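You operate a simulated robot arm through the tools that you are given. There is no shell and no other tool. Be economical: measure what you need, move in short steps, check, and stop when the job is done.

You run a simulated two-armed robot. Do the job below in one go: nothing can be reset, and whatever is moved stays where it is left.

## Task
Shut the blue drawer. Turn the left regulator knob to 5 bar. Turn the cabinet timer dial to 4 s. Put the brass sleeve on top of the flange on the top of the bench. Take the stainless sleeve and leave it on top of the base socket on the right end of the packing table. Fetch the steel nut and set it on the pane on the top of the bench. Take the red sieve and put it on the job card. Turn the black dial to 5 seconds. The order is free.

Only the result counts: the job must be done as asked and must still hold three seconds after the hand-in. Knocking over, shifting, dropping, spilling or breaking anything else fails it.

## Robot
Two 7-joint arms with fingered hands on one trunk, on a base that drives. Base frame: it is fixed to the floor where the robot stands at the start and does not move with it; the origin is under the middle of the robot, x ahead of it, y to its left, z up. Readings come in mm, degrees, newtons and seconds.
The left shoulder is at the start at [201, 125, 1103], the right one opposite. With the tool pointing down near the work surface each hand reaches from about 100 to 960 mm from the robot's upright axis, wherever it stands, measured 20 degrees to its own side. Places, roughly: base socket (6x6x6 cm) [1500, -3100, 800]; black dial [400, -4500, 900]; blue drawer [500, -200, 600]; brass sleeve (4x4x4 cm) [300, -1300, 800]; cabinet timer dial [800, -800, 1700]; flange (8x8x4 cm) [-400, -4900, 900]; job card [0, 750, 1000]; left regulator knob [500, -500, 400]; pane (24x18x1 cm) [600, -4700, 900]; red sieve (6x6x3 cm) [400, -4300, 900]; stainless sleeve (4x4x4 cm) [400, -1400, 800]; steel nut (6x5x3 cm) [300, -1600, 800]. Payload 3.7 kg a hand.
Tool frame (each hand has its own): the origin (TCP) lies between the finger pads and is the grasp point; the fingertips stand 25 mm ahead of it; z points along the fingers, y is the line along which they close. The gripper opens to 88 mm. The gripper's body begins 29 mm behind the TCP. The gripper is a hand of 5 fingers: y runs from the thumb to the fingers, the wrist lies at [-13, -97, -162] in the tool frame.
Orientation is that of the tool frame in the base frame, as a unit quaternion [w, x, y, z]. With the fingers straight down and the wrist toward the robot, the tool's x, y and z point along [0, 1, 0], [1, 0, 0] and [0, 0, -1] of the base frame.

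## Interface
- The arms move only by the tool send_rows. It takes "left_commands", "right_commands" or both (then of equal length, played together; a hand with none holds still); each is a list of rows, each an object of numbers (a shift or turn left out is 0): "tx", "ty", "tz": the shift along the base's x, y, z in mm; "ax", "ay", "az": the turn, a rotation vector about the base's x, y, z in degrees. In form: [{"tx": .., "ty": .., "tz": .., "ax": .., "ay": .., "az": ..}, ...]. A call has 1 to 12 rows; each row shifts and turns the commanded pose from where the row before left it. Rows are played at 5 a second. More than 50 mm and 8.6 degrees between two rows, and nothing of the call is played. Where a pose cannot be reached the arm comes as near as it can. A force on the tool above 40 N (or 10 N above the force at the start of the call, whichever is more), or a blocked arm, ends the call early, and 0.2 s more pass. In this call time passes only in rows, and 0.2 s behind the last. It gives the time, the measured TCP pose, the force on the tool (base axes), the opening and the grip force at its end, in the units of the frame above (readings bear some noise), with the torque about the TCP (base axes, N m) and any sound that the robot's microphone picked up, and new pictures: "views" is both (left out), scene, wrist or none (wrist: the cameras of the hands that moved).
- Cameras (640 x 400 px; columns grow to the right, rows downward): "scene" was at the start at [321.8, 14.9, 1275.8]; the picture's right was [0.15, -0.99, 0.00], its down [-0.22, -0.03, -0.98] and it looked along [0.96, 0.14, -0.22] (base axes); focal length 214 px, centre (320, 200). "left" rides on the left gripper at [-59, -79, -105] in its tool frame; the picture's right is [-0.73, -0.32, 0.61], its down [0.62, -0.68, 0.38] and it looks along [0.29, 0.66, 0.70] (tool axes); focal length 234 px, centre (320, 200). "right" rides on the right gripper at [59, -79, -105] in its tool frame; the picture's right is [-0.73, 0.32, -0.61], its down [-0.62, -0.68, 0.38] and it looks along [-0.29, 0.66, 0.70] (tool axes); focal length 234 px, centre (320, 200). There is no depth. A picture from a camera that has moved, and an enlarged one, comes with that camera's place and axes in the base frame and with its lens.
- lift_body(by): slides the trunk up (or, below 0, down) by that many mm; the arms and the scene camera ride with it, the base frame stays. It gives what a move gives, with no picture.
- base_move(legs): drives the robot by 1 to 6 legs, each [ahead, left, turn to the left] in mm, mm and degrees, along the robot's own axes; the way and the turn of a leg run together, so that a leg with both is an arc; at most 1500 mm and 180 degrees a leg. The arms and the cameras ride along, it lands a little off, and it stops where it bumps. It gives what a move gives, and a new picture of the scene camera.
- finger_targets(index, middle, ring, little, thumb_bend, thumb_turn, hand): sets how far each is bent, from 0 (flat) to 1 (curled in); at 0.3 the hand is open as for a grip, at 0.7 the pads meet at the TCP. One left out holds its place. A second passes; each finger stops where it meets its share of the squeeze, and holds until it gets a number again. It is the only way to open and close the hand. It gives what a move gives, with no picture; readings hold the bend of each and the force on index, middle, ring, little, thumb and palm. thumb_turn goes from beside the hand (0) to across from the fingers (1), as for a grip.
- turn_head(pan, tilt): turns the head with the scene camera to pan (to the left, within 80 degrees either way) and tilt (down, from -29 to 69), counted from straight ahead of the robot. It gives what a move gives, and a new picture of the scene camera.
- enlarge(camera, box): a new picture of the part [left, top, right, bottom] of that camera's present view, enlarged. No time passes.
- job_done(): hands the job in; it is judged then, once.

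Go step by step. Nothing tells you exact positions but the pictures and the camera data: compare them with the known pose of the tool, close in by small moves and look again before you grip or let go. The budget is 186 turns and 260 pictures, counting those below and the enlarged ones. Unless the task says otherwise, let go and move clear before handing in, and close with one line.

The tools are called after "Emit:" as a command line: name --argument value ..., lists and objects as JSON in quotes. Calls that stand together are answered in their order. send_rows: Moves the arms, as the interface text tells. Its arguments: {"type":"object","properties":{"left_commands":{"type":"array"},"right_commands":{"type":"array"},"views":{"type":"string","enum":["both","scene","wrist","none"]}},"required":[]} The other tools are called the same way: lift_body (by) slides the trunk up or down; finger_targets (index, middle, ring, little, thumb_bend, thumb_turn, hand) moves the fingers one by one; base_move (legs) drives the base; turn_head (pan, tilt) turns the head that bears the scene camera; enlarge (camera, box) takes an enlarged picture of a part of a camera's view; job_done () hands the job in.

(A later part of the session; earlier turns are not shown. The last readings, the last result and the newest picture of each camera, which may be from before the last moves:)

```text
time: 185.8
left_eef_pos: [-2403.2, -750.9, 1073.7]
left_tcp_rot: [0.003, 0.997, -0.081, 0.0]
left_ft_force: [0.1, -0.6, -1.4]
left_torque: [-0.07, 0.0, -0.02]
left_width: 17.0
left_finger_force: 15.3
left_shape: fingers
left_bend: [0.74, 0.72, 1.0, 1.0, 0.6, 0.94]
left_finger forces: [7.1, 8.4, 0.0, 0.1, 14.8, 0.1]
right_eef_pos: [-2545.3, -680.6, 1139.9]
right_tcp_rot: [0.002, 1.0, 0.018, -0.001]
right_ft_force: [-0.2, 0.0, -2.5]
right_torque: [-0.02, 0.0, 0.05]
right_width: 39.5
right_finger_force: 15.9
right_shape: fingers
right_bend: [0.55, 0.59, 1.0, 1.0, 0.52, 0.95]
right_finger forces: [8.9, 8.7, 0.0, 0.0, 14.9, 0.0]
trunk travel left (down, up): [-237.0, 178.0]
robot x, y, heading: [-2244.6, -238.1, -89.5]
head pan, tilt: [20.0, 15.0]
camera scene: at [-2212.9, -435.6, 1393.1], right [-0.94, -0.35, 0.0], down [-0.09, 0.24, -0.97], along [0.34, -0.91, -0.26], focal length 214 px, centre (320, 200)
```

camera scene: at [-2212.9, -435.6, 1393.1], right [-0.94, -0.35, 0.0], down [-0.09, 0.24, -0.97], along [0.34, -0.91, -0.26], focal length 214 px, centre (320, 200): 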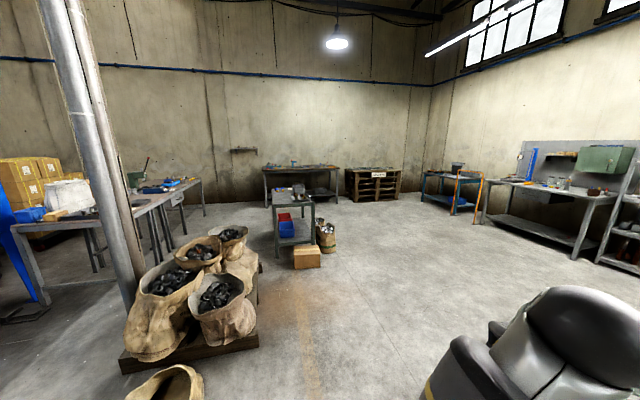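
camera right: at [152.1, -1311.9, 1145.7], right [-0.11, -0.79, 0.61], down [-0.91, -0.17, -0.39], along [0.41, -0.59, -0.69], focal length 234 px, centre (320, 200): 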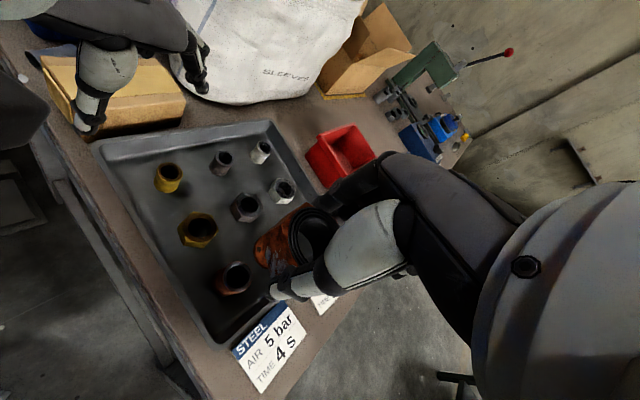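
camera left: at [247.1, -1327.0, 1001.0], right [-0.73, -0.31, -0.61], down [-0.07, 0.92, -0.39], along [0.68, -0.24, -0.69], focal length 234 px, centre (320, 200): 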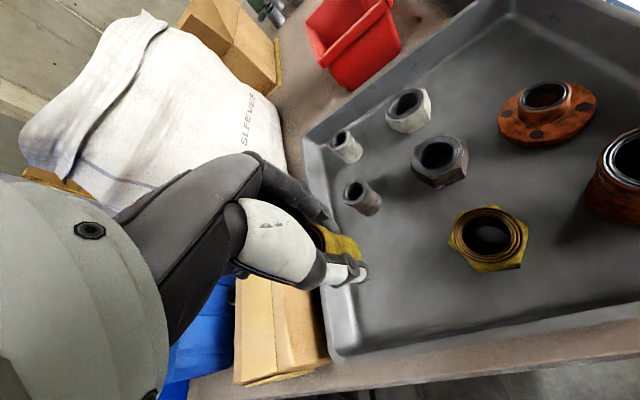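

I have a good overview: the bench stands at the far wall near (0..600,-4600), with a trolley, box and sack in between. I drive south along x≈−2100 and then strafe east to the bench front.

Emit:
base_move --legs '[[1500, 0, 0], [1500, 100, 0], [600, 400, 0], [50, 1100, 0]]'

Emit:
turn_head --pan 20 --tilt 25

```text
refused: leg 2 is longer than a leg can be; nothing moved
```

```text
time: 186.5
left_eef_pos: [-2402.2, -750.8, 1073.0]
left_tcp_rot: [0.003, 0.997, -0.081, 0.0]
left_ft_force: [0.1, 0.0, -2.0]
left_torque: [-0.04, 0.02, 0.0]
left_width: 16.7
left_finger_force: 15.3
left_shape: fingers
left_bend: [0.74, 0.72, 1.0, 1.0, 0.6, 0.94]
left_finger forces: [7.1, 8.5, 0.0, 0.0, 14.8, 0.1]
right_eef_pos: [-2546.1, -679.6, 1139.5]
right_tcp_rot: [0.002, 1.0, 0.017, -0.001]
right_ft_force: [0.4, 0.0, -2.9]
right_torque: [-0.03, 0.01, -0.01]
right_width: 39.2
right_finger_force: 16.3
right_shape: fingers
right_bend: [0.55, 0.59, 1.0, 1.0, 0.52, 0.95]
right_finger forces: [8.9, 8.6, 0.0, 0.0, 15.0, 0.1]
trunk travel left (down, up): [-237.0, 178.0]
robot x, y, heading: [-2247.4, -233.6, -89.6]
head pan, tilt: [20.0, 25.0]
camera scene: at [-2213.3, -434.4, 1377.0], right [-0.94, -0.35, 0.0], down [-0.15, 0.4, -0.91], along [0.32, -0.85, -0.42], focal length 214 px, centre (320, 200)
```

scene: 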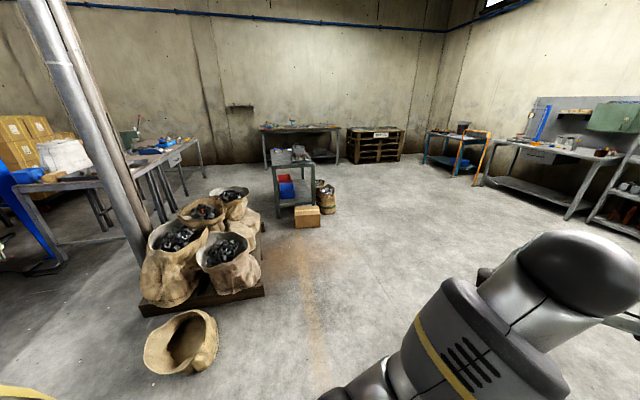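

Emit:
base_move --legs '[[1500, 0, 0], [1480, 100, 0], [600, 400, 0], [50, 1100, 0]]'

Emit:
turn_head --pan 20 --tilt 26

```text
time: 214.1
left_eef_pos: [-776.7, -4362.0, 1073.2]
left_tcp_rot: [0.004, 0.997, -0.076, 0.0]
left_ft_force: [-0.7, 0.3, -1.6]
left_torque: [-0.02, 0.0, 0.0]
left_width: 16.6
left_finger_force: 15.0
left_shape: fingers
left_bend: [0.74, 0.72, 1.0, 1.0, 0.6, 0.94]
left_finger forces: [7.0, 8.4, 0.0, 0.0, 14.8, 0.0]
right_eef_pos: [-918.6, -4291.9, 1142.0]
right_tcp_rot: [0.002, 1.0, 0.02, -0.001]
right_ft_force: [-0.1, 0.0, -2.2]
right_torque: [0.0, -0.01, 0.04]
right_width: 39.2
right_finger_force: 16.7
right_shape: fingers
right_bend: [0.55, 0.59, 1.0, 1.0, 0.52, 0.95]
right_finger forces: [8.9, 8.7, 0.0, 0.0, 15.0, 0.0]
trunk travel left (down, up): [-237.0, 178.0]
robot x, y, heading: [-623.8, -3845.7, -89.0]
head pan, tilt: [20.0, 25.0]
camera scene: at [-589.5, -4044.8, 1376.9], right [-0.93, -0.36, 0.0], down [-0.15, 0.39, -0.91], along [0.32, -0.85, -0.42], focal length 214 px, centre (320, 200)
```

scene: 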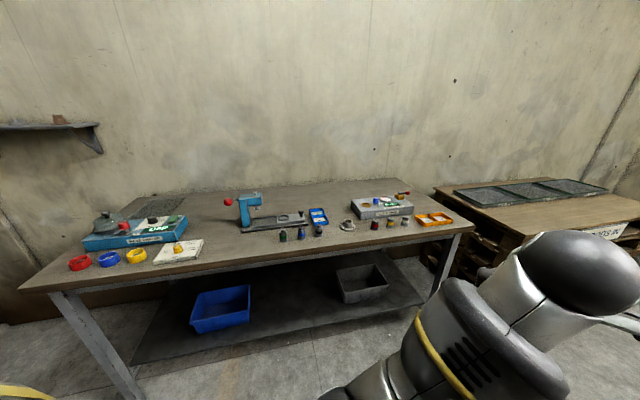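

```text
time: 214.7
left_eef_pos: [-774.7, -4362.7, 1073.0]
left_tcp_rot: [0.003, 0.997, -0.077, 0.001]
left_ft_force: [0.1, -0.8, -2.2]
left_torque: [-0.02, 0.0, -0.02]
left_width: 16.6
left_finger_force: 15.3
left_shape: fingers
left_bend: [0.74, 0.72, 1.0, 1.0, 0.6, 0.94]
left_finger forces: [7.1, 8.5, 0.0, 0.0, 14.7, 0.0]
right_eef_pos: [-918.3, -4292.1, 1140.2]
right_tcp_rot: [0.002, 1.0, 0.022, -0.001]
right_ft_force: [-0.1, -0.6, -1.8]
right_torque: [-0.01, 0.0, 0.0]
right_width: 39.4
right_finger_force: 16.4
right_shape: fingers
right_bend: [0.55, 0.59, 1.0, 1.0, 0.52, 0.95]
right_finger forces: [8.9, 8.7, 0.1, 0.1, 15.0, 0.0]
trunk travel left (down, up): [-237.0, 178.0]
robot x, y, heading: [-623.8, -3848.3, -89.3]
head pan, tilt: [20.0, 26.0]
camera scene: at [-589.6, -4044.5, 1375.3], right [-0.93, -0.36, 0.0], down [-0.16, 0.41, -0.9], along [0.32, -0.84, -0.44], focal length 214 px, centre (320, 200)
```

scene: 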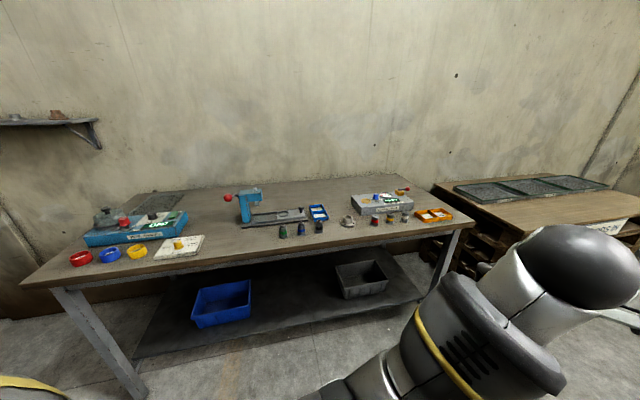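

The bench with rings (sieves), shaker device, pane and small parts is in view. I enlarge both halves.

Emit:
enlarge --camera "scene" --box '[50, 170, 250, 295]'

Emit:
enlarge --camera "scene" --box '[260, 170, 460, 295]'

```text
3.20 times, centred on (150, 232) of scene
camera zoom: at [-589.6, -4044.5, 1375.3], right [-0.93, -0.36, 0.0], down [-0.16, 0.41, -0.9], along [0.32, -0.84, -0.44], focal length 686 px, centre (864, 96)
```

zoom: 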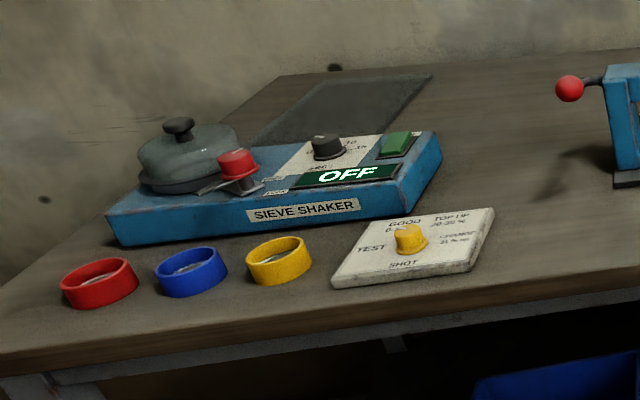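

```text
3.20 times, centred on (360, 232) of scene
camera zoom: at [-589.6, -4044.5, 1375.3], right [-0.93, -0.36, 0.0], down [-0.16, 0.41, -0.9], along [0.32, -0.84, -0.44], focal length 686 px, centre (192, 96)
```

zoom: 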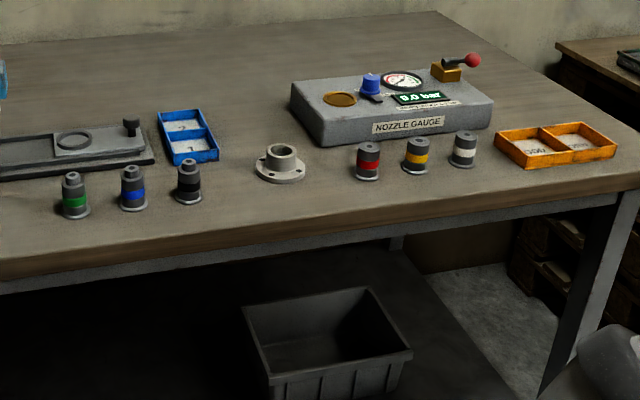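

I have located: flange (-417,-4840), pane (562,-4670), black dial (326,-4511), red sieve (357,-4282). First the flange: I drive in front of it, facing the bench squarely.

Emit:
base_move --legs '[[0, 0, 33], [350, -440, 0]]'

Emit:
turn_head --pan 10 --tilt 45

```text
time: 220.7
left_eef_pos: [-634.6, -4900.6, 1072.7]
left_tcp_rot: [0.003, 0.977, 0.213, 0.002]
left_ft_force: [-0.2, -0.2, -2.4]
left_torque: [-0.01, 0.01, 0.0]
left_width: 16.6
left_finger_force: 15.1
left_shape: fingers
left_bend: [0.74, 0.72, 1.0, 1.0, 0.6, 0.94]
left_finger forces: [6.9, 8.5, 0.0, 0.1, 14.6, 0.1]
right_eef_pos: [-793.0, -4921.2, 1140.3]
right_tcp_rot: [0.003, 0.951, 0.309, 0.0]
right_ft_force: [0.1, 0.4, -2.4]
right_torque: [-0.03, 0.05, 0.02]
right_width: 39.4
right_finger_force: 16.4
right_shape: fingers
right_bend: [0.55, 0.59, 1.0, 1.0, 0.52, 0.95]
right_finger forces: [8.8, 8.8, 0.0, 0.1, 15.0, 0.0]
trunk travel left (down, up): [-237.0, 178.0]
robot x, y, heading: [-794.5, -4383.9, -55.7]
head pan, tilt: [20.0, 26.0]
camera scene: at [-654.1, -4532.0, 1375.3], right [-0.58, -0.81, 0.0], down [-0.36, 0.26, -0.9], along [0.73, -0.52, -0.44], focal length 214 px, centre (320, 200)
```

scene: 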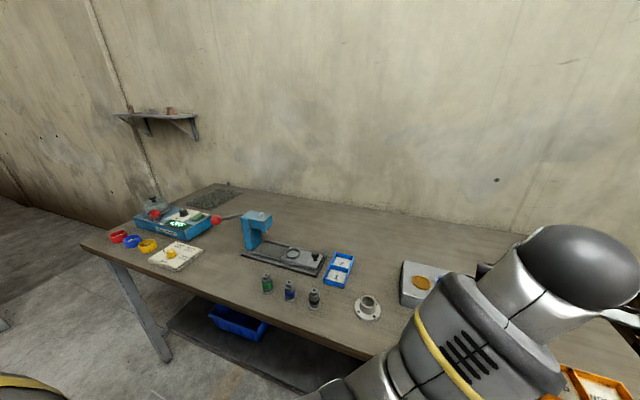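

```text
time: 221.5
left_eef_pos: [-636.4, -4899.9, 1073.7]
left_tcp_rot: [0.002, 0.977, 0.212, 0.002]
left_ft_force: [-0.8, -0.7, -1.2]
left_torque: [0.02, -0.01, 0.02]
left_width: 16.5
left_finger_force: 14.5
left_shape: fingers
left_bend: [0.74, 0.72, 1.0, 1.0, 0.6, 0.94]
left_finger forces: [6.9, 8.5, 0.0, 0.1, 14.6, 0.0]
right_eef_pos: [-791.5, -4920.2, 1140.6]
right_tcp_rot: [0.002, 0.951, 0.308, 0.0]
right_ft_force: [0.3, 0.4, -3.0]
right_torque: [0.02, 0.01, 0.0]
right_width: 39.2
right_finger_force: 15.9
right_shape: fingers
right_bend: [0.55, 0.59, 1.0, 1.0, 0.52, 0.95]
right_finger forces: [8.8, 8.8, 0.1, 0.1, 14.9, 0.1]
trunk travel left (down, up): [-237.0, 178.0]
robot x, y, heading: [-793.2, -4381.2, -55.5]
head pan, tilt: [10.0, 45.0]
camera scene: at [-671.8, -4536.4, 1346.4], right [-0.72, -0.7, 0.0], down [-0.49, 0.51, -0.71], along [0.49, -0.51, -0.71], focal length 214 px, centre (320, 200)
```

scene: 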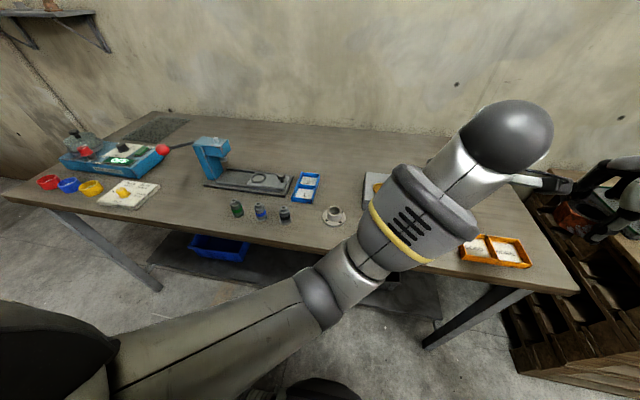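

The flange's neck top is at about (-414,-4859,892). I move the left hand above it and inspect the sleeve in the hand.

Emit:
send_rows --left_commands '[{"tx": 40, "ty": 8}, {"tx": 40, "ty": 8}, {"tx": 40, "ty": 8, "tz": -10}, {"tx": 40, "ty": 8, "tz": -20}, {"tx": 40, "ty": 8, "tz": -20}, {"tx": 20, "ty": 1, "tz": -20}]' --views "both"

Emit:
enlarge --camera "left" --box '[260, 160, 420, 320]'

```text
time: 222.9
left_eef_pos: [-414.8, -4859.0, 1002.4]
left_tcp_rot: [0.003, 0.977, 0.214, 0.002]
left_ft_force: [-0.3, 0.8, -1.3]
left_torque: [0.0, -0.03, -0.02]
left_width: 16.4
left_finger_force: 14.8
left_shape: fingers
left_bend: [0.74, 0.72, 1.0, 1.0, 0.6, 0.94]
left_finger forces: [6.9, 8.4, 0.0, 0.1, 14.6, 0.0]
right_eef_pos: [-792.6, -4920.5, 1140.4]
right_tcp_rot: [0.002, 0.951, 0.309, 0.0]
right_ft_force: [0.3, 1.3, -2.3]
right_torque: [-0.03, -0.01, 0.02]
right_width: 39.0
right_finger_force: 16.2
right_shape: fingers
right_bend: [0.55, 0.59, 1.0, 1.0, 0.52, 0.95]
right_finger forces: [8.8, 8.7, 0.1, 0.0, 14.8, 0.1]
trunk travel left (down, up): [-237.0, 178.0]
robot x, y, heading: [-792.7, -4386.2, -55.7]
head pan, tilt: [10.0, 45.0]
camera scene: at [-671.5, -4536.5, 1346.3], right [-0.72, -0.7, 0.0], down [-0.49, 0.51, -0.71], along [0.49, -0.51, -0.71], focal length 214 px, centre (320, 200)
camera left: at [-501.9, -4811.7, 1107.8], right [-0.79, -0.01, -0.61], down [0.29, 0.88, -0.39], along [0.54, -0.48, -0.69], focal length 234 px, centre (320, 200)
```

scene: 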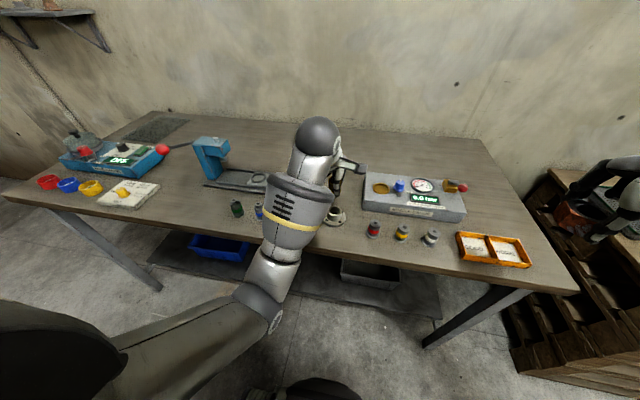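
left: 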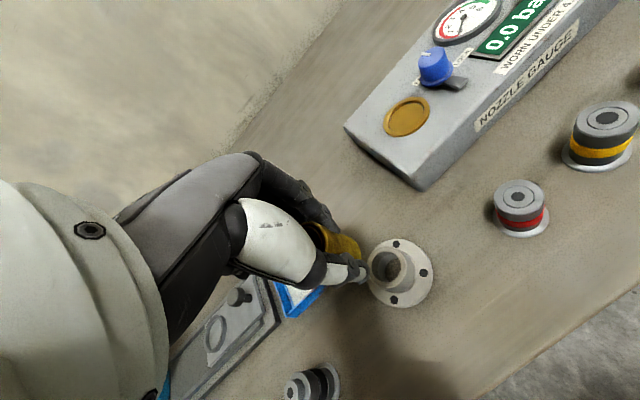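

```text
2.50 times, centred on (340, 240) of left
camera zoom: at [-501.9, -4811.7, 1107.8], right [-0.79, -0.01, -0.61], down [0.29, 0.88, -0.39], along [0.54, -0.48, -0.69], focal length 585 px, centre (270, 100)
```

zoom: 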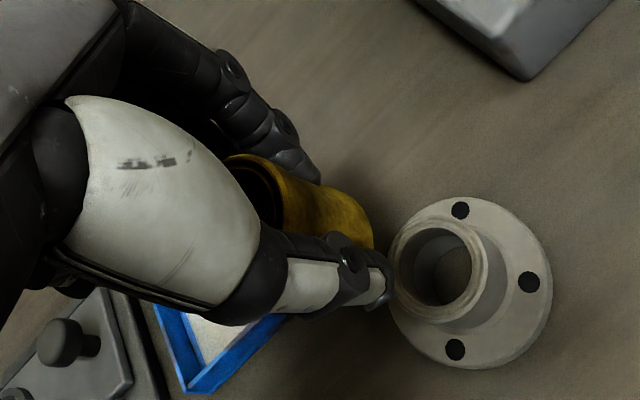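

The sleeve hangs about upright in the grip, the flange neck is at (-415,-4863). I lower to just above it and check.

Emit:
send_rows --left_commands '[{"ty": -4, "tz": -30}, {"tz": -25}, {"tz": -12}]' --views "both"

Emit:
enlarge --camera "left" --box '[260, 160, 420, 320]'

Emit:
enlarge --camera "scene" --box '[300, 165, 380, 240]'

```text
time: 223.7
left_eef_pos: [-416.0, -4862.9, 935.0]
left_tcp_rot: [0.003, 0.977, 0.213, 0.001]
left_ft_force: [0.3, -0.8, -0.9]
left_torque: [0.04, 0.0, -0.02]
left_width: 16.6
left_finger_force: 15.1
left_shape: fingers
left_bend: [0.74, 0.72, 1.0, 1.0, 0.6, 0.94]
left_finger forces: [6.9, 8.4, 0.1, 0.0, 14.6, 0.0]
right_eef_pos: [-792.7, -4921.0, 1140.2]
right_tcp_rot: [0.002, 0.951, 0.308, 0.001]
right_ft_force: [0.7, -0.4, -1.8]
right_torque: [0.01, -0.01, -0.01]
right_width: 39.5
right_finger_force: 16.4
right_shape: fingers
right_bend: [0.55, 0.59, 1.0, 1.0, 0.52, 0.95]
right_finger forces: [8.7, 8.8, 0.1, 0.0, 14.8, 0.1]
trunk travel left (down, up): [-237.0, 178.0]
robot x, y, heading: [-792.8, -4383.6, -55.6]
head pan, tilt: [10.0, 45.0]
camera scene: at [-671.7, -4536.4, 1346.3], right [-0.72, -0.7, 0.0], down [-0.49, 0.51, -0.71], along [0.49, -0.51, -0.71], focal length 214 px, centre (320, 200)
camera left: at [-502.8, -4815.8, 1040.2], right [-0.79, -0.01, -0.61], down [0.28, 0.88, -0.39], along [0.54, -0.48, -0.69], focal length 234 px, centre (320, 200)
```

scene: 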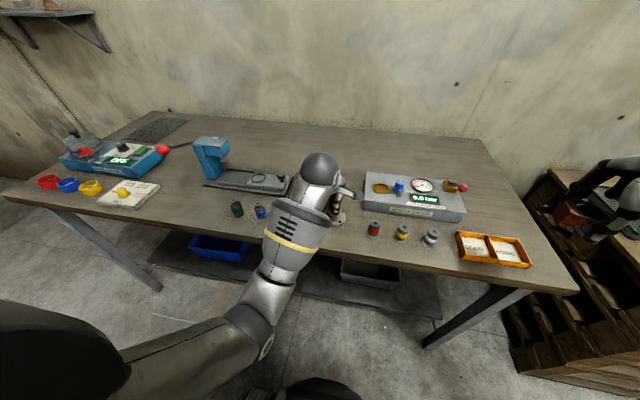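
left: 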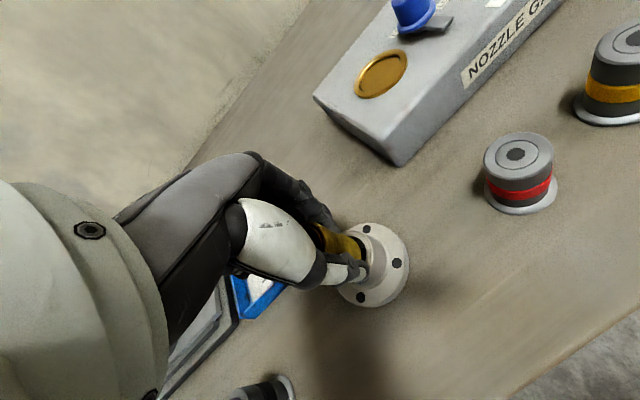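

```text
2.50 times, centred on (340, 240) of left
camera zoom: at [-502.8, -4815.8, 1040.2], right [-0.79, -0.01, -0.61], down [0.28, 0.88, -0.39], along [0.54, -0.48, -0.69], focal length 585 px, centre (270, 100)
```

zoom: 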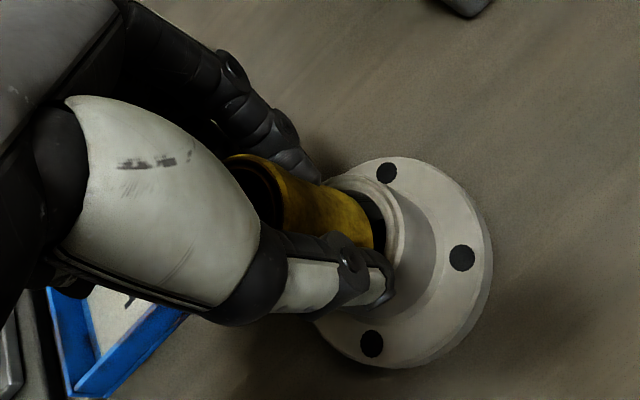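

```text
5.33 times, centred on (340, 202) of scene
camera zoom: at [-671.7, -4536.4, 1346.3], right [-0.72, -0.7, 0.0], down [-0.49, 0.51, -0.71], along [0.49, -0.51, -0.71], focal length 1144 px, centre (213, 187)
```

zoom: 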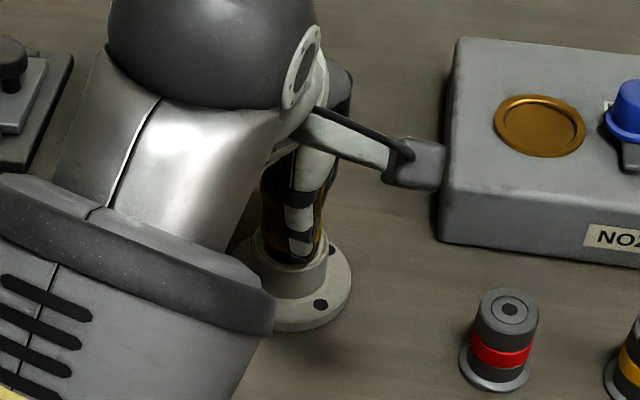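

Both views show the sleeve above the neck within a few mm. I lower gently until contact.

Emit:
send_rows --left_commands '[{"tx": 2, "tz": -4}, {"tz": -3}, {"tz": -3}]' --views "wrist"

Emit:
enlarge --camera "scene" --box '[310, 180, 370, 230]'

```text
time: 224.5
left_eef_pos: [-413.6, -4862.9, 926.2]
left_tcp_rot: [0.004, 0.977, 0.213, 0.001]
left_ft_force: [-0.9, 0.2, -1.3]
left_torque: [-0.02, -0.01, 0.02]
left_width: 16.4
left_finger_force: 15.6
left_shape: fingers
left_bend: [0.74, 0.72, 1.0, 1.0, 0.6, 0.94]
left_finger forces: [7.0, 8.5, 0.1, 0.1, 14.6, 0.1]
right_eef_pos: [-792.6, -4920.2, 1140.7]
right_tcp_rot: [0.002, 0.951, 0.308, -0.001]
right_ft_force: [0.7, 0.2, -2.9]
right_torque: [-0.06, 0.0, 0.01]
right_width: 39.2
right_finger_force: 15.9
right_shape: fingers
right_bend: [0.55, 0.59, 1.0, 1.0, 0.52, 0.95]
right_finger forces: [8.8, 8.8, 0.1, 0.0, 14.8, 0.1]
trunk travel left (down, up): [-237.0, 178.0]
robot x, y, heading: [-794.3, -4385.1, -55.7]
head pan, tilt: [10.0, 45.0]
camera left: at [-500.1, -4815.6, 1030.8], right [-0.79, -0.01, -0.61], down [0.28, 0.88, -0.39], along [0.54, -0.48, -0.69], focal length 234 px, centre (320, 200)
```

left: 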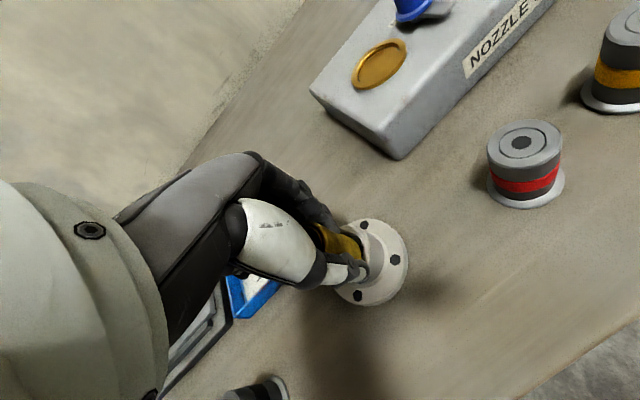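

```text
8.00 times, centred on (340, 205) of scene
camera zoom: at [-671.7, -4536.4, 1346.3], right [-0.72, -0.7, 0.0], down [-0.49, 0.51, -0.71], along [0.49, -0.51, -0.71], focal length 1716 px, centre (160, 160)
```

zoom: 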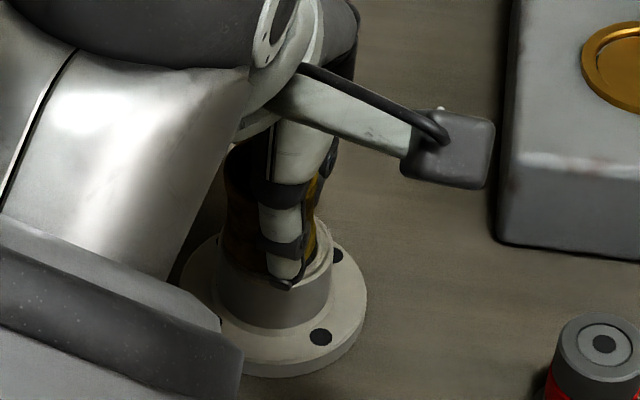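

Emit:
send_rows --left_commands '[{"tz": -2}, {"tz": -2}, {"tz": -2}]' --views "none"

Emit:
enlarge --camera "left" --box '[290, 190, 430, 320]'

```text
time: 225.3
left_eef_pos: [-413.5, -4862.2, 920.0]
left_tcp_rot: [0.003, 0.977, 0.213, 0.001]
left_ft_force: [0.3, -0.2, -1.4]
left_torque: [-0.01, -0.01, 0.0]
left_width: 16.5
left_finger_force: 15.1
left_shape: fingers
left_bend: [0.74, 0.72, 1.0, 1.0, 0.6, 0.94]
left_finger forces: [7.0, 8.5, 0.1, 0.0, 14.6, 0.0]
right_eef_pos: [-792.0, -4920.8, 1139.8]
right_tcp_rot: [0.002, 0.951, 0.309, 0.0]
right_ft_force: [0.0, 0.4, -3.1]
right_torque: [-0.04, 0.02, -0.01]
right_width: 39.2
right_finger_force: 15.5
right_shape: fingers
right_bend: [0.55, 0.59, 1.0, 1.0, 0.52, 0.95]
right_finger forces: [8.8, 8.6, 0.0, 0.1, 14.8, 0.0]
trunk travel left (down, up): [-237.0, 178.0]
robot x, y, heading: [-792.4, -4386.0, -55.8]
head pan, tilt: [10.0, 45.0]
```

```text
3.08 times, centred on (360, 255) of left
camera zoom: at [-499.9, -4815.7, 1024.7], right [-0.79, -0.01, -0.61], down [0.28, 0.88, -0.39], along [0.54, -0.48, -0.69], focal length 720 px, centre (197, 31)
```

zoom: 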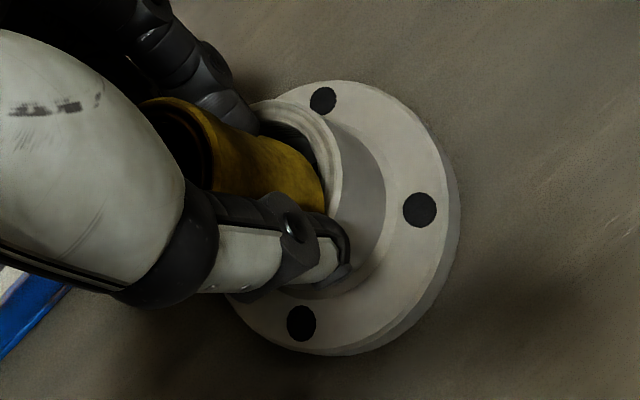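

The sleeve sits about 5 mm toward the robot from the neck centre. I shift it and lower to contact.

Emit:
send_rows --left_commands '[{"tx": -1, "ty": -5}, {"tz": -2}, {"tz": -2}]' --views "none"

Emit:
enlarge --camera "left" --box '[290, 190, 430, 320]'

Emit:
enlarge --camera "scene" --box '[310, 180, 370, 230]'

```text
time: 226.1
left_eef_pos: [-413.5, -4868.8, 915.2]
left_tcp_rot: [0.003, 0.977, 0.213, 0.002]
left_ft_force: [-0.1, -0.2, -2.2]
left_torque: [-0.01, -0.01, -0.03]
left_width: 16.2
left_finger_force: 15.2
left_shape: fingers
left_bend: [0.74, 0.72, 1.0, 1.0, 0.6, 0.94]
left_finger forces: [7.0, 8.6, 0.0, 0.0, 14.6, 0.1]
right_eef_pos: [-792.6, -4920.5, 1139.9]
right_tcp_rot: [0.002, 0.951, 0.308, 0.0]
right_ft_force: [0.0, 0.0, -2.3]
right_torque: [-0.01, 0.01, 0.0]
right_width: 39.0
right_finger_force: 16.2
right_shape: fingers
right_bend: [0.55, 0.59, 1.0, 1.0, 0.52, 0.95]
right_finger forces: [8.8, 8.6, 0.0, 0.0, 14.8, 0.1]
trunk travel left (down, up): [-237.0, 178.0]
robot x, y, heading: [-792.3, -4388.2, -55.8]
head pan, tilt: [10.0, 45.0]
```

```text
3.08 times, centred on (360, 255) of left
camera zoom: at [-501.2, -4820.9, 1020.6], right [-0.79, -0.01, -0.61], down [0.28, 0.88, -0.39], along [0.54, -0.48, -0.69], focal length 720 px, centre (197, 31)
```

zoom: 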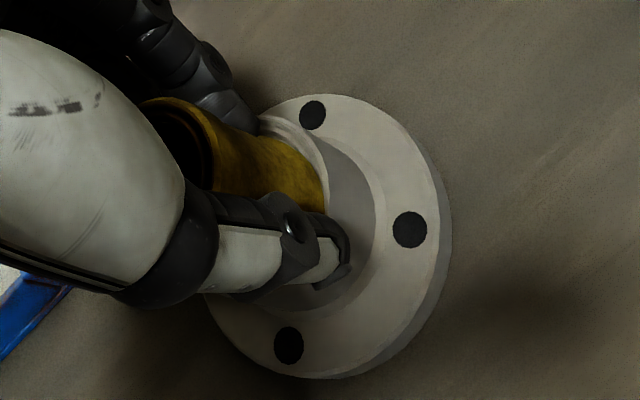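

```text
8.00 times, centred on (340, 205) of scene
camera zoom: at [-671.8, -4536.5, 1346.3], right [-0.72, -0.7, 0.0], down [-0.49, 0.51, -0.71], along [0.49, -0.51, -0.71], focal length 1716 px, centre (160, 160)
```

zoom: 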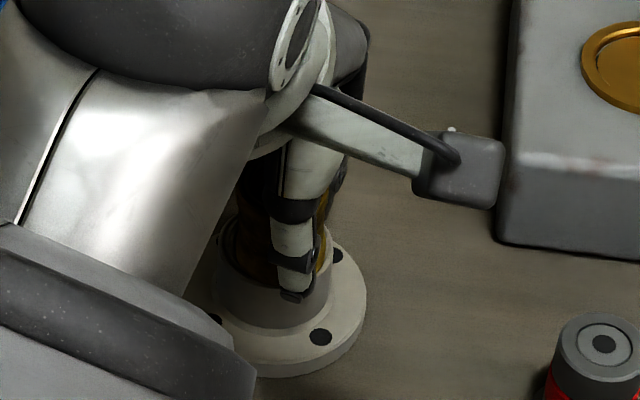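

Well centred now. I lower further for contact.

Emit:
send_rows --left_commands '[{"tz": -2}, {"tz": -2}, {"tz": -2}]' --views "none"

Emit:
enlarge --camera "left" --box '[290, 190, 430, 320]'

```text
time: 226.9
left_eef_pos: [-414.6, -4868.2, 911.0]
left_tcp_rot: [0.005, 0.977, 0.213, 0.003]
left_ft_force: [-0.1, -3.0, 9.3]
left_torque: [0.11, 0.11, -0.01]
left_width: 16.2
left_finger_force: 16.0
left_shape: fingers
left_bend: [0.74, 0.73, 1.0, 1.0, 0.6, 0.94]
left_finger forces: [7.5, 10.0, 0.0, 0.0, 14.3, 0.1]
right_eef_pos: [-792.6, -4919.9, 1141.0]
right_tcp_rot: [0.002, 0.951, 0.308, 0.0]
right_ft_force: [-0.4, -0.6, -2.1]
right_torque: [-0.03, -0.01, 0.03]
right_width: 39.3
right_finger_force: 16.3
right_shape: fingers
right_bend: [0.55, 0.59, 1.0, 1.0, 0.52, 0.95]
right_finger forces: [8.9, 8.7, 0.0, 0.0, 14.8, 0.0]
trunk travel left (down, up): [-237.0, 178.0]
robot x, y, heading: [-790.8, -4384.4, -55.7]
head pan, tilt: [10.0, 45.0]
```

```text
3.08 times, centred on (360, 255) of left
camera zoom: at [-501.4, -4820.7, 1016.5], right [-0.79, -0.01, -0.61], down [0.29, 0.88, -0.39], along [0.54, -0.48, -0.69], focal length 720 px, centre (197, 31)
```

zoom: 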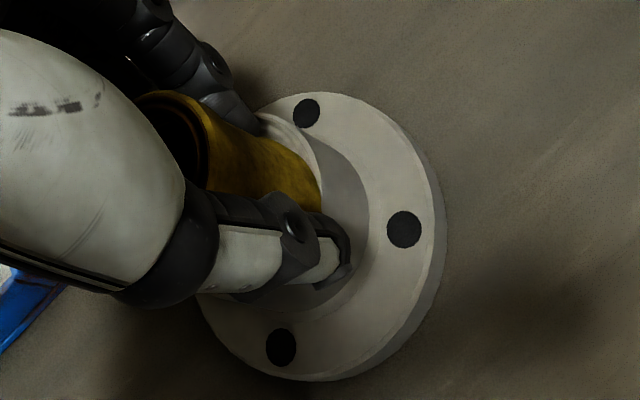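

Contact is made (10 N up). I release carefully.

Emit:
send_rows --left_commands '[{"tz": 1}]' --views "none"

Emit:
finger_targets --hand "left" --index 0.5 --middle 0.5 --thumb_bend 0.42

Emit:
enlarge --camera "left" --box '[290, 190, 430, 320]'

Emit:
enlarge --camera "scene" --box '[310, 180, 370, 230]'

```text
time: 227.3
left_eef_pos: [-414.7, -4867.8, 911.4]
left_tcp_rot: [0.004, 0.977, 0.213, 0.002]
left_ft_force: [-0.3, -3.4, 10.0]
left_torque: [0.1, 0.09, 0.04]
left_width: 16.0
left_finger_force: 16.0
left_shape: fingers
left_bend: [0.74, 0.73, 1.0, 1.0, 0.6, 0.94]
left_finger forces: [7.9, 10.3, 0.0, 0.0, 14.2, 0.1]
right_eef_pos: [-793.0, -4919.7, 1141.4]
right_tcp_rot: [0.002, 0.951, 0.308, 0.0]
right_ft_force: [-0.5, 0.3, -2.1]
right_torque: [0.0, 0.0, 0.01]
right_width: 39.2
right_finger_force: 16.0
right_shape: fingers
right_bend: [0.55, 0.59, 1.0, 1.0, 0.52, 0.95]
right_finger forces: [8.8, 8.8, 0.0, 0.0, 14.8, 0.0]
trunk travel left (down, up): [-237.0, 178.0]
robot x, y, heading: [-791.0, -4388.7, -55.7]
head pan, tilt: [10.0, 45.0]
```

```text
time: 228.3
left_eef_pos: [-414.3, -4867.6, 911.4]
left_tcp_rot: [0.004, 0.977, 0.213, 0.001]
left_ft_force: [-1.5, 1.8, 6.6]
left_torque: [-0.05, -0.05, 0.03]
left_width: 49.9
left_finger_force: 3.7
left_shape: fingers
left_bend: [0.5, 0.54, 1.0, 1.0, 0.42, 0.97]
left_finger forces: [0.0, 7.0, 0.0, 0.0, 0.0, 0.0]
right_eef_pos: [-791.9, -4920.0, 1140.8]
right_tcp_rot: [0.002, 0.951, 0.308, 0.001]
right_ft_force: [0.4, -0.2, -2.1]
right_torque: [-0.02, 0.02, 0.0]
right_width: 39.2
right_finger_force: 16.1
right_shape: fingers
right_bend: [0.55, 0.59, 1.0, 1.0, 0.52, 0.95]
right_finger forces: [8.8, 8.8, 0.0, 0.1, 14.9, 0.0]
trunk travel left (down, up): [-237.0, 178.0]
robot x, y, heading: [-793.4, -4384.7, -55.5]
head pan, tilt: [10.0, 45.0]
```

```text
3.08 times, centred on (360, 255) of left
camera zoom: at [-501.4, -4820.2, 1016.2], right [-0.79, -0.01, -0.61], down [0.29, 0.88, -0.39], along [0.54, -0.48, -0.69], focal length 720 px, centre (197, 31)
```

zoom: 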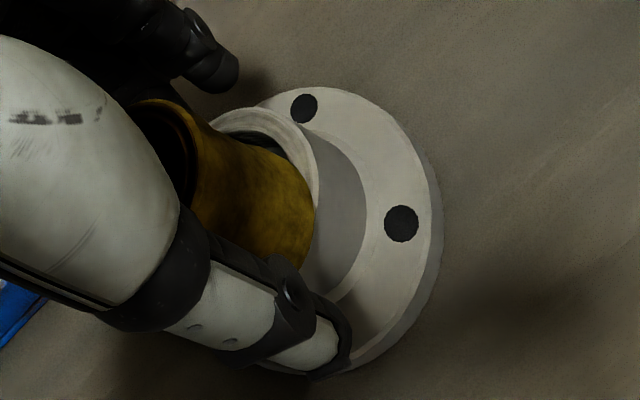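

```text
8.00 times, centred on (340, 205) of scene
camera zoom: at [-672.4, -4535.5, 1346.5], right [-0.72, -0.7, 0.0], down [-0.49, 0.51, -0.71], along [0.49, -0.51, -0.71], focal length 1716 px, centre (160, 160)
```

zoom: 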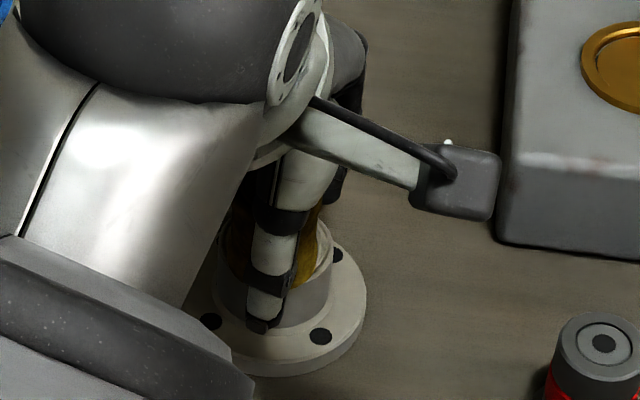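

The middle fingertip seems to rest on the neck's rim; the sleeve itself is released. I raise slightly, open wider, and inspect.

Emit:
send_rows --left_commands '[{"tz": 4}, {"tz": 4}]' --views "none"

Emit:
finger_targets --hand "left" --index 0.35 --middle 0.35 --thumb_bend 0.35

Emit:
enlarge --camera "left" --box '[250, 150, 430, 320]'

```text
time: 228.9
left_eef_pos: [-413.6, -4868.3, 919.6]
left_tcp_rot: [0.004, 0.977, 0.213, 0.002]
left_ft_force: [-0.5, 0.4, 0.0]
left_torque: [0.01, 0.0, 0.0]
left_width: 49.9
left_finger_force: 0.0
left_shape: fingers
left_bend: [0.5, 0.5, 1.0, 1.0, 0.42, 0.97]
left_finger forces: [0.0, 0.1, 0.1, 0.0, 0.1, 0.1]
right_eef_pos: [-792.4, -4920.6, 1140.6]
right_tcp_rot: [0.003, 0.952, 0.308, 0.0]
right_ft_force: [-1.0, -0.1, -1.9]
right_torque: [-0.01, -0.01, -0.01]
right_width: 39.3
right_finger_force: 15.7
right_shape: fingers
right_bend: [0.55, 0.59, 1.0, 1.0, 0.52, 0.95]
right_finger forces: [8.9, 8.7, 0.0, 0.0, 14.9, 0.1]
trunk travel left (down, up): [-237.0, 178.0]
robot x, y, heading: [-794.4, -4382.2, -55.5]
head pan, tilt: [10.0, 45.0]
```

```text
time: 229.9
left_eef_pos: [-414.6, -4867.4, 919.4]
left_tcp_rot: [0.003, 0.977, 0.213, 0.001]
left_ft_force: [-0.4, 0.0, 0.3]
left_torque: [0.01, -0.01, -0.02]
left_width: 73.6
left_finger_force: 0.0
left_shape: fingers
left_bend: [0.35, 0.35, 1.0, 1.0, 0.35, 0.97]
left_finger forces: [0.0, 0.1, 0.0, 0.0, 0.0, 0.0]
right_eef_pos: [-791.8, -4920.2, 1139.8]
right_tcp_rot: [0.001, 0.952, 0.308, 0.0]
right_ft_force: [-0.2, 0.1, -1.8]
right_torque: [-0.03, 0.0, 0.01]
right_width: 39.4
right_finger_force: 16.4
right_shape: fingers
right_bend: [0.55, 0.59, 1.0, 1.0, 0.52, 0.95]
right_finger forces: [8.8, 8.7, 0.1, 0.1, 14.9, 0.0]
trunk travel left (down, up): [-237.0, 178.0]
robot x, y, heading: [-789.7, -4384.9, -55.9]
head pan, tilt: [10.0, 45.0]
```

```text
2.35 times, centred on (340, 235) of left
camera zoom: at [-500.9, -4820.7, 1024.0], right [-0.79, -0.01, -0.61], down [0.28, 0.88, -0.39], along [0.54, -0.48, -0.69], focal length 551 px, centre (273, 118)
```

zoom: 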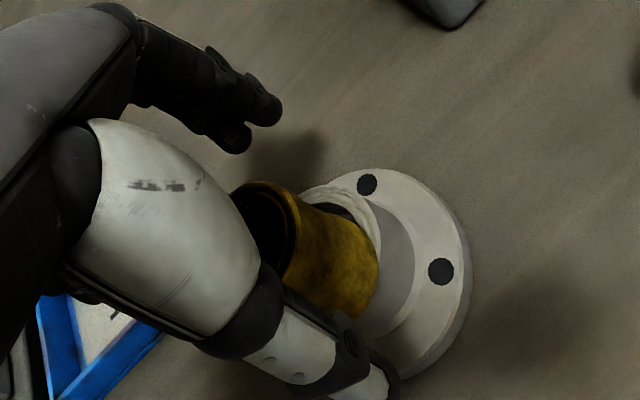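

The sleeve stands on the neck. I raise the hand straight up and look.

Emit:
send_rows --left_commands '[{"tz": 25}, {"tz": 40}, {"tz": 45}]' --views "none"

Emit:
enlarge --camera "left" --box '[320, 180, 480, 320]'

Emit:
enlarge --camera "scene" --box '[310, 180, 370, 230]'

```text
time: 230.7
left_eef_pos: [-414.8, -4867.4, 1030.2]
left_tcp_rot: [0.003, 0.977, 0.213, 0.001]
left_ft_force: [-0.1, 0.3, -0.3]
left_torque: [0.02, 0.02, -0.06]
left_width: 73.9
left_finger_force: 0.3
left_shape: fingers
left_bend: [0.35, 0.35, 1.0, 1.0, 0.35, 0.97]
left_finger forces: [0.1, 0.0, 0.1, 0.0, 0.0, 0.1]
right_eef_pos: [-794.0, -4920.9, 1141.3]
right_tcp_rot: [0.001, 0.951, 0.309, -0.001]
right_ft_force: [-0.5, -0.7, -2.2]
right_torque: [-0.01, -0.04, 0.0]
right_width: 39.4
right_finger_force: 15.6
right_shape: fingers
right_bend: [0.55, 0.59, 1.0, 1.0, 0.52, 0.95]
right_finger forces: [8.8, 8.6, 0.0, 0.0, 14.7, 0.1]
trunk travel left (down, up): [-237.0, 178.0]
robot x, y, heading: [-791.3, -4387.4, -55.9]
head pan, tilt: [10.0, 45.0]
```

```text
2.86 times, centred on (400, 250) of left
camera zoom: at [-501.4, -4820.6, 1134.4], right [-0.79, -0.01, -0.61], down [0.29, 0.88, -0.39], along [0.54, -0.48, -0.69], focal length 669 px, centre (91, 57)
```

zoom: 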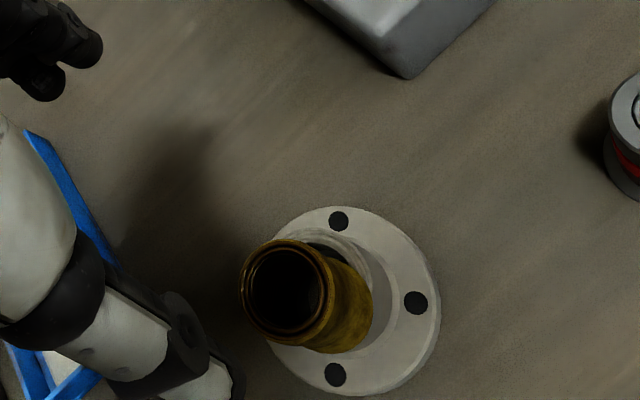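

```text
8.00 times, centred on (340, 205) of scene
camera zoom: at [-672.2, -4536.2, 1346.4], right [-0.72, -0.7, 0.0], down [-0.49, 0.51, -0.71], along [0.49, -0.51, -0.71], focal length 1716 px, centre (160, 160)
```

zoom: 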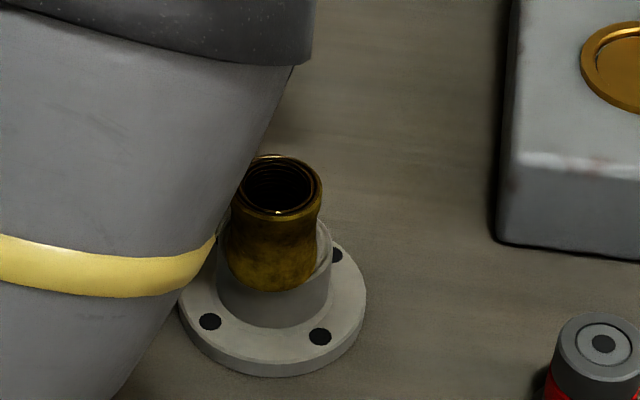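

The brass sleeve stands on the flange's neck. Now I drive back, along the bench to its left end (near the pane, shaker and sieves), carrying the nut.

Emit:
base_move --legs '[[-240, 0, 0], [0, 1480, 0], [560, 0, 0], [60, 0, -44]]'

Emit:
turn_head --pan -5 --tilt 40

```text
time: 250.0
left_eef_pos: [564.5, -4481.5, 1029.9]
left_tcp_rot: [0.003, 0.987, -0.163, 0.0]
left_ft_force: [-0.8, 0.6, 0.4]
left_torque: [0.01, 0.02, 0.02]
left_width: 74.0
left_finger_force: 0.0
left_shape: fingers
left_bend: [0.35, 0.35, 1.0, 1.0, 0.35, 0.97]
left_finger forces: [0.0, 0.0, 0.0, 0.0, 0.0, 0.0]
right_eef_pos: [253.7, -4259.1, 1140.1]
right_tcp_rot: [0.002, 0.998, -0.064, -0.001]
right_ft_force: [-0.4, 0.4, -1.4]
right_torque: [-0.02, 0.02, 0.01]
right_width: 39.0
right_finger_force: 16.7
right_shape: fingers
right_bend: [0.55, 0.59, 1.0, 1.0, 0.52, 0.95]
right_finger forces: [8.8, 8.6, 0.0, 0.0, 14.6, 0.1]
trunk travel left (down, up): [-237.0, 178.0]
robot x, y, heading: [617.9, -3870.1, -98.9]
head pan, tilt: [10.0, 45.0]
camera scene: at [603.6, -4062.1, 1346.3], right [-1.0, -0.02, 0.0], down [-0.01, 0.71, -0.71], along [0.01, -0.71, -0.71], focal length 214 px, centre (320, 200)
```

scene: 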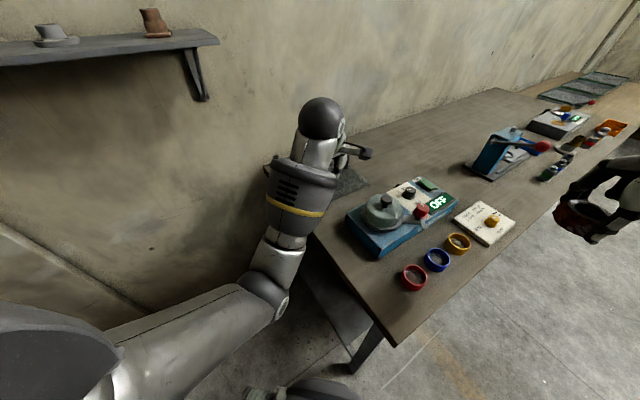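

```text
time: 250.7
left_eef_pos: [564.4, -4479.4, 1030.0]
left_tcp_rot: [0.004, 0.987, -0.162, 0.0]
left_ft_force: [0.6, -0.3, -0.5]
left_torque: [0.01, -0.02, 0.02]
left_width: 74.0
left_finger_force: 0.1
left_shape: fingers
left_bend: [0.35, 0.35, 1.0, 1.0, 0.35, 0.97]
left_finger forces: [0.1, 0.0, 0.0, 0.0, 0.1, 0.1]
right_eef_pos: [253.8, -4259.2, 1139.3]
right_tcp_rot: [0.002, 0.998, -0.064, -0.002]
right_ft_force: [0.2, 0.2, -1.7]
right_torque: [0.0, -0.01, -0.02]
right_width: 39.1
right_finger_force: 16.4
right_shape: fingers
right_bend: [0.55, 0.59, 1.0, 1.0, 0.52, 0.95]
right_finger forces: [8.8, 8.8, 0.1, 0.0, 14.6, 0.0]
trunk travel left (down, up): [-237.0, 178.0]
robot x, y, heading: [622.0, -3872.6, -98.7]
head pan, tilt: [-5.0, 40.0]
camera scene: at [582.0, -4063.3, 1353.6], right [-0.97, 0.24, 0.0], down [0.15, 0.62, -0.77], along [-0.18, -0.74, -0.64], focal length 214 px, centre (320, 200)
```

scene: 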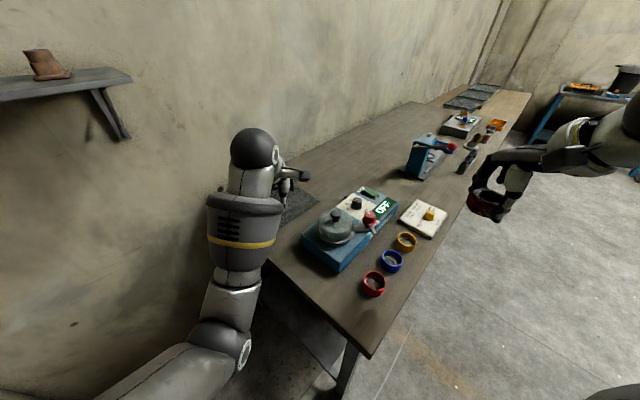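

The robot stands well at the bench's left end. I move the left hand out of the way to see the pane.

Emit:
send_rows --left_commands '[{"tx": 25, "ty": 35}, {"tx": 25, "ty": 35}, {"tx": 25, "ty": 35}, {"tx": 25, "ty": 35}, {"tx": 25, "ty": 30}]' --right_commands '[{"tx": 25, "ty": -25}, {"tx": 25, "ty": -25}, {"tx": 25, "ty": -25}, {"tx": 25, "ty": -25}, {"tx": 25, "ty": -25}]' --views "both"

```text
time: 251.9
left_eef_pos: [675.3, -4336.5, 1005.7]
left_tcp_rot: [0.003, 0.987, -0.161, 0.001]
left_ft_force: [0.8, 0.5, -0.4]
left_torque: [0.04, 0.0, 0.03]
left_width: 74.0
left_finger_force: 0.1
left_shape: fingers
left_bend: [0.35, 0.35, 1.0, 1.0, 0.35, 0.98]
left_finger forces: [0.0, 0.0, 0.0, 0.2, 0.0, 0.0]
left hand out of reach, approached as far as the arm can: row 4, 5
right_eef_pos: [379.6, -4383.6, 1140.9]
right_tcp_rot: [0.001, 0.998, -0.065, -0.001]
right_ft_force: [0.3, 0.0, -2.7]
right_torque: [-0.01, 0.0, 0.0]
right_width: 39.1
right_finger_force: 16.0
right_shape: fingers
right_bend: [0.55, 0.59, 1.0, 1.0, 0.52, 0.95]
right_finger forces: [8.8, 8.6, 0.0, 0.1, 14.6, 0.1]
trunk travel left (down, up): [-237.0, 178.0]
robot x, y, heading: [620.5, -3869.9, -99.1]
head pan, tilt: [-5.0, 40.0]
camera scene: at [582.4, -4064.5, 1353.4], right [-0.97, 0.24, 0.0], down [0.15, 0.62, -0.77], along [-0.18, -0.74, -0.64], focal length 214 px, centre (320, 200)
camera right: at [446.5, -4314.1, 1245.2], right [-0.76, -0.22, 0.61], down [-0.53, 0.76, -0.38], along [-0.38, -0.62, -0.69], focal length 234 px, centre (320, 200)
camera left: at [643.8, -4242.4, 1110.2], right [-0.58, 0.53, -0.61], down [0.81, 0.44, -0.39], along [0.06, -0.72, -0.69], focal length 234 px, centre (320, 200)
```

scene: 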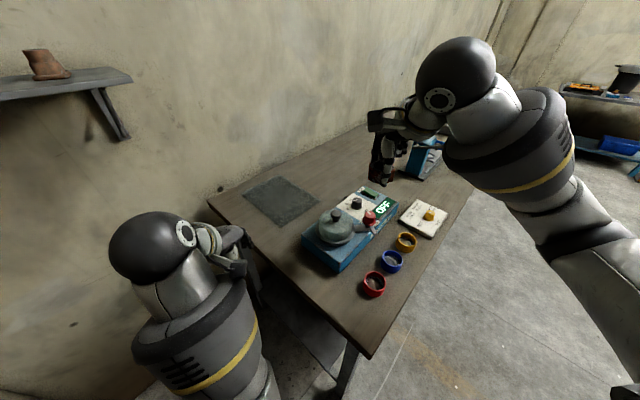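
right: 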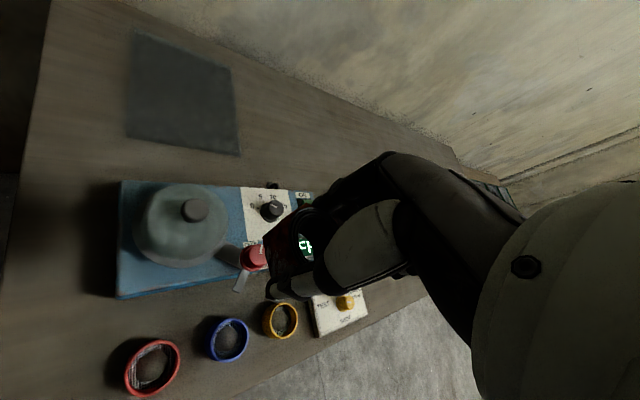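
left: 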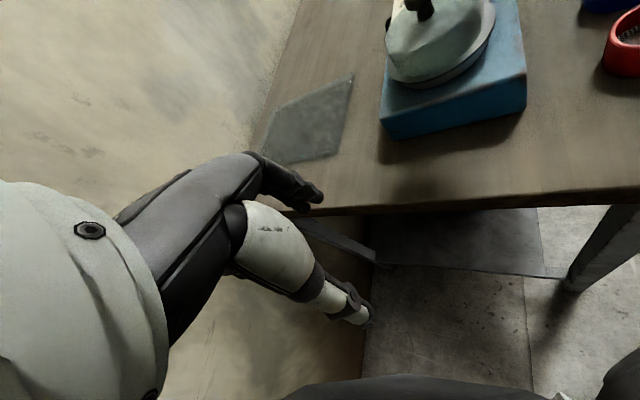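

The pane is at about (578,-4668), top near z 870. I carry the nut over it.

Emit:
send_rows --right_commands '[{"tx": 28, "ty": -40}, {"tx": 28, "ty": -40}, {"tx": 28, "ty": -40}, {"tx": 28, "ty": -40}, {"tx": 28, "ty": -40, "tz": -20}, {"tx": 28, "ty": -40, "tz": -20}, {"tx": 28, "ty": -40, "tz": -20}, {"tz": -40}]' --views "both"

```text
refused: row 5 steps farther than a row can; nothing moved
```

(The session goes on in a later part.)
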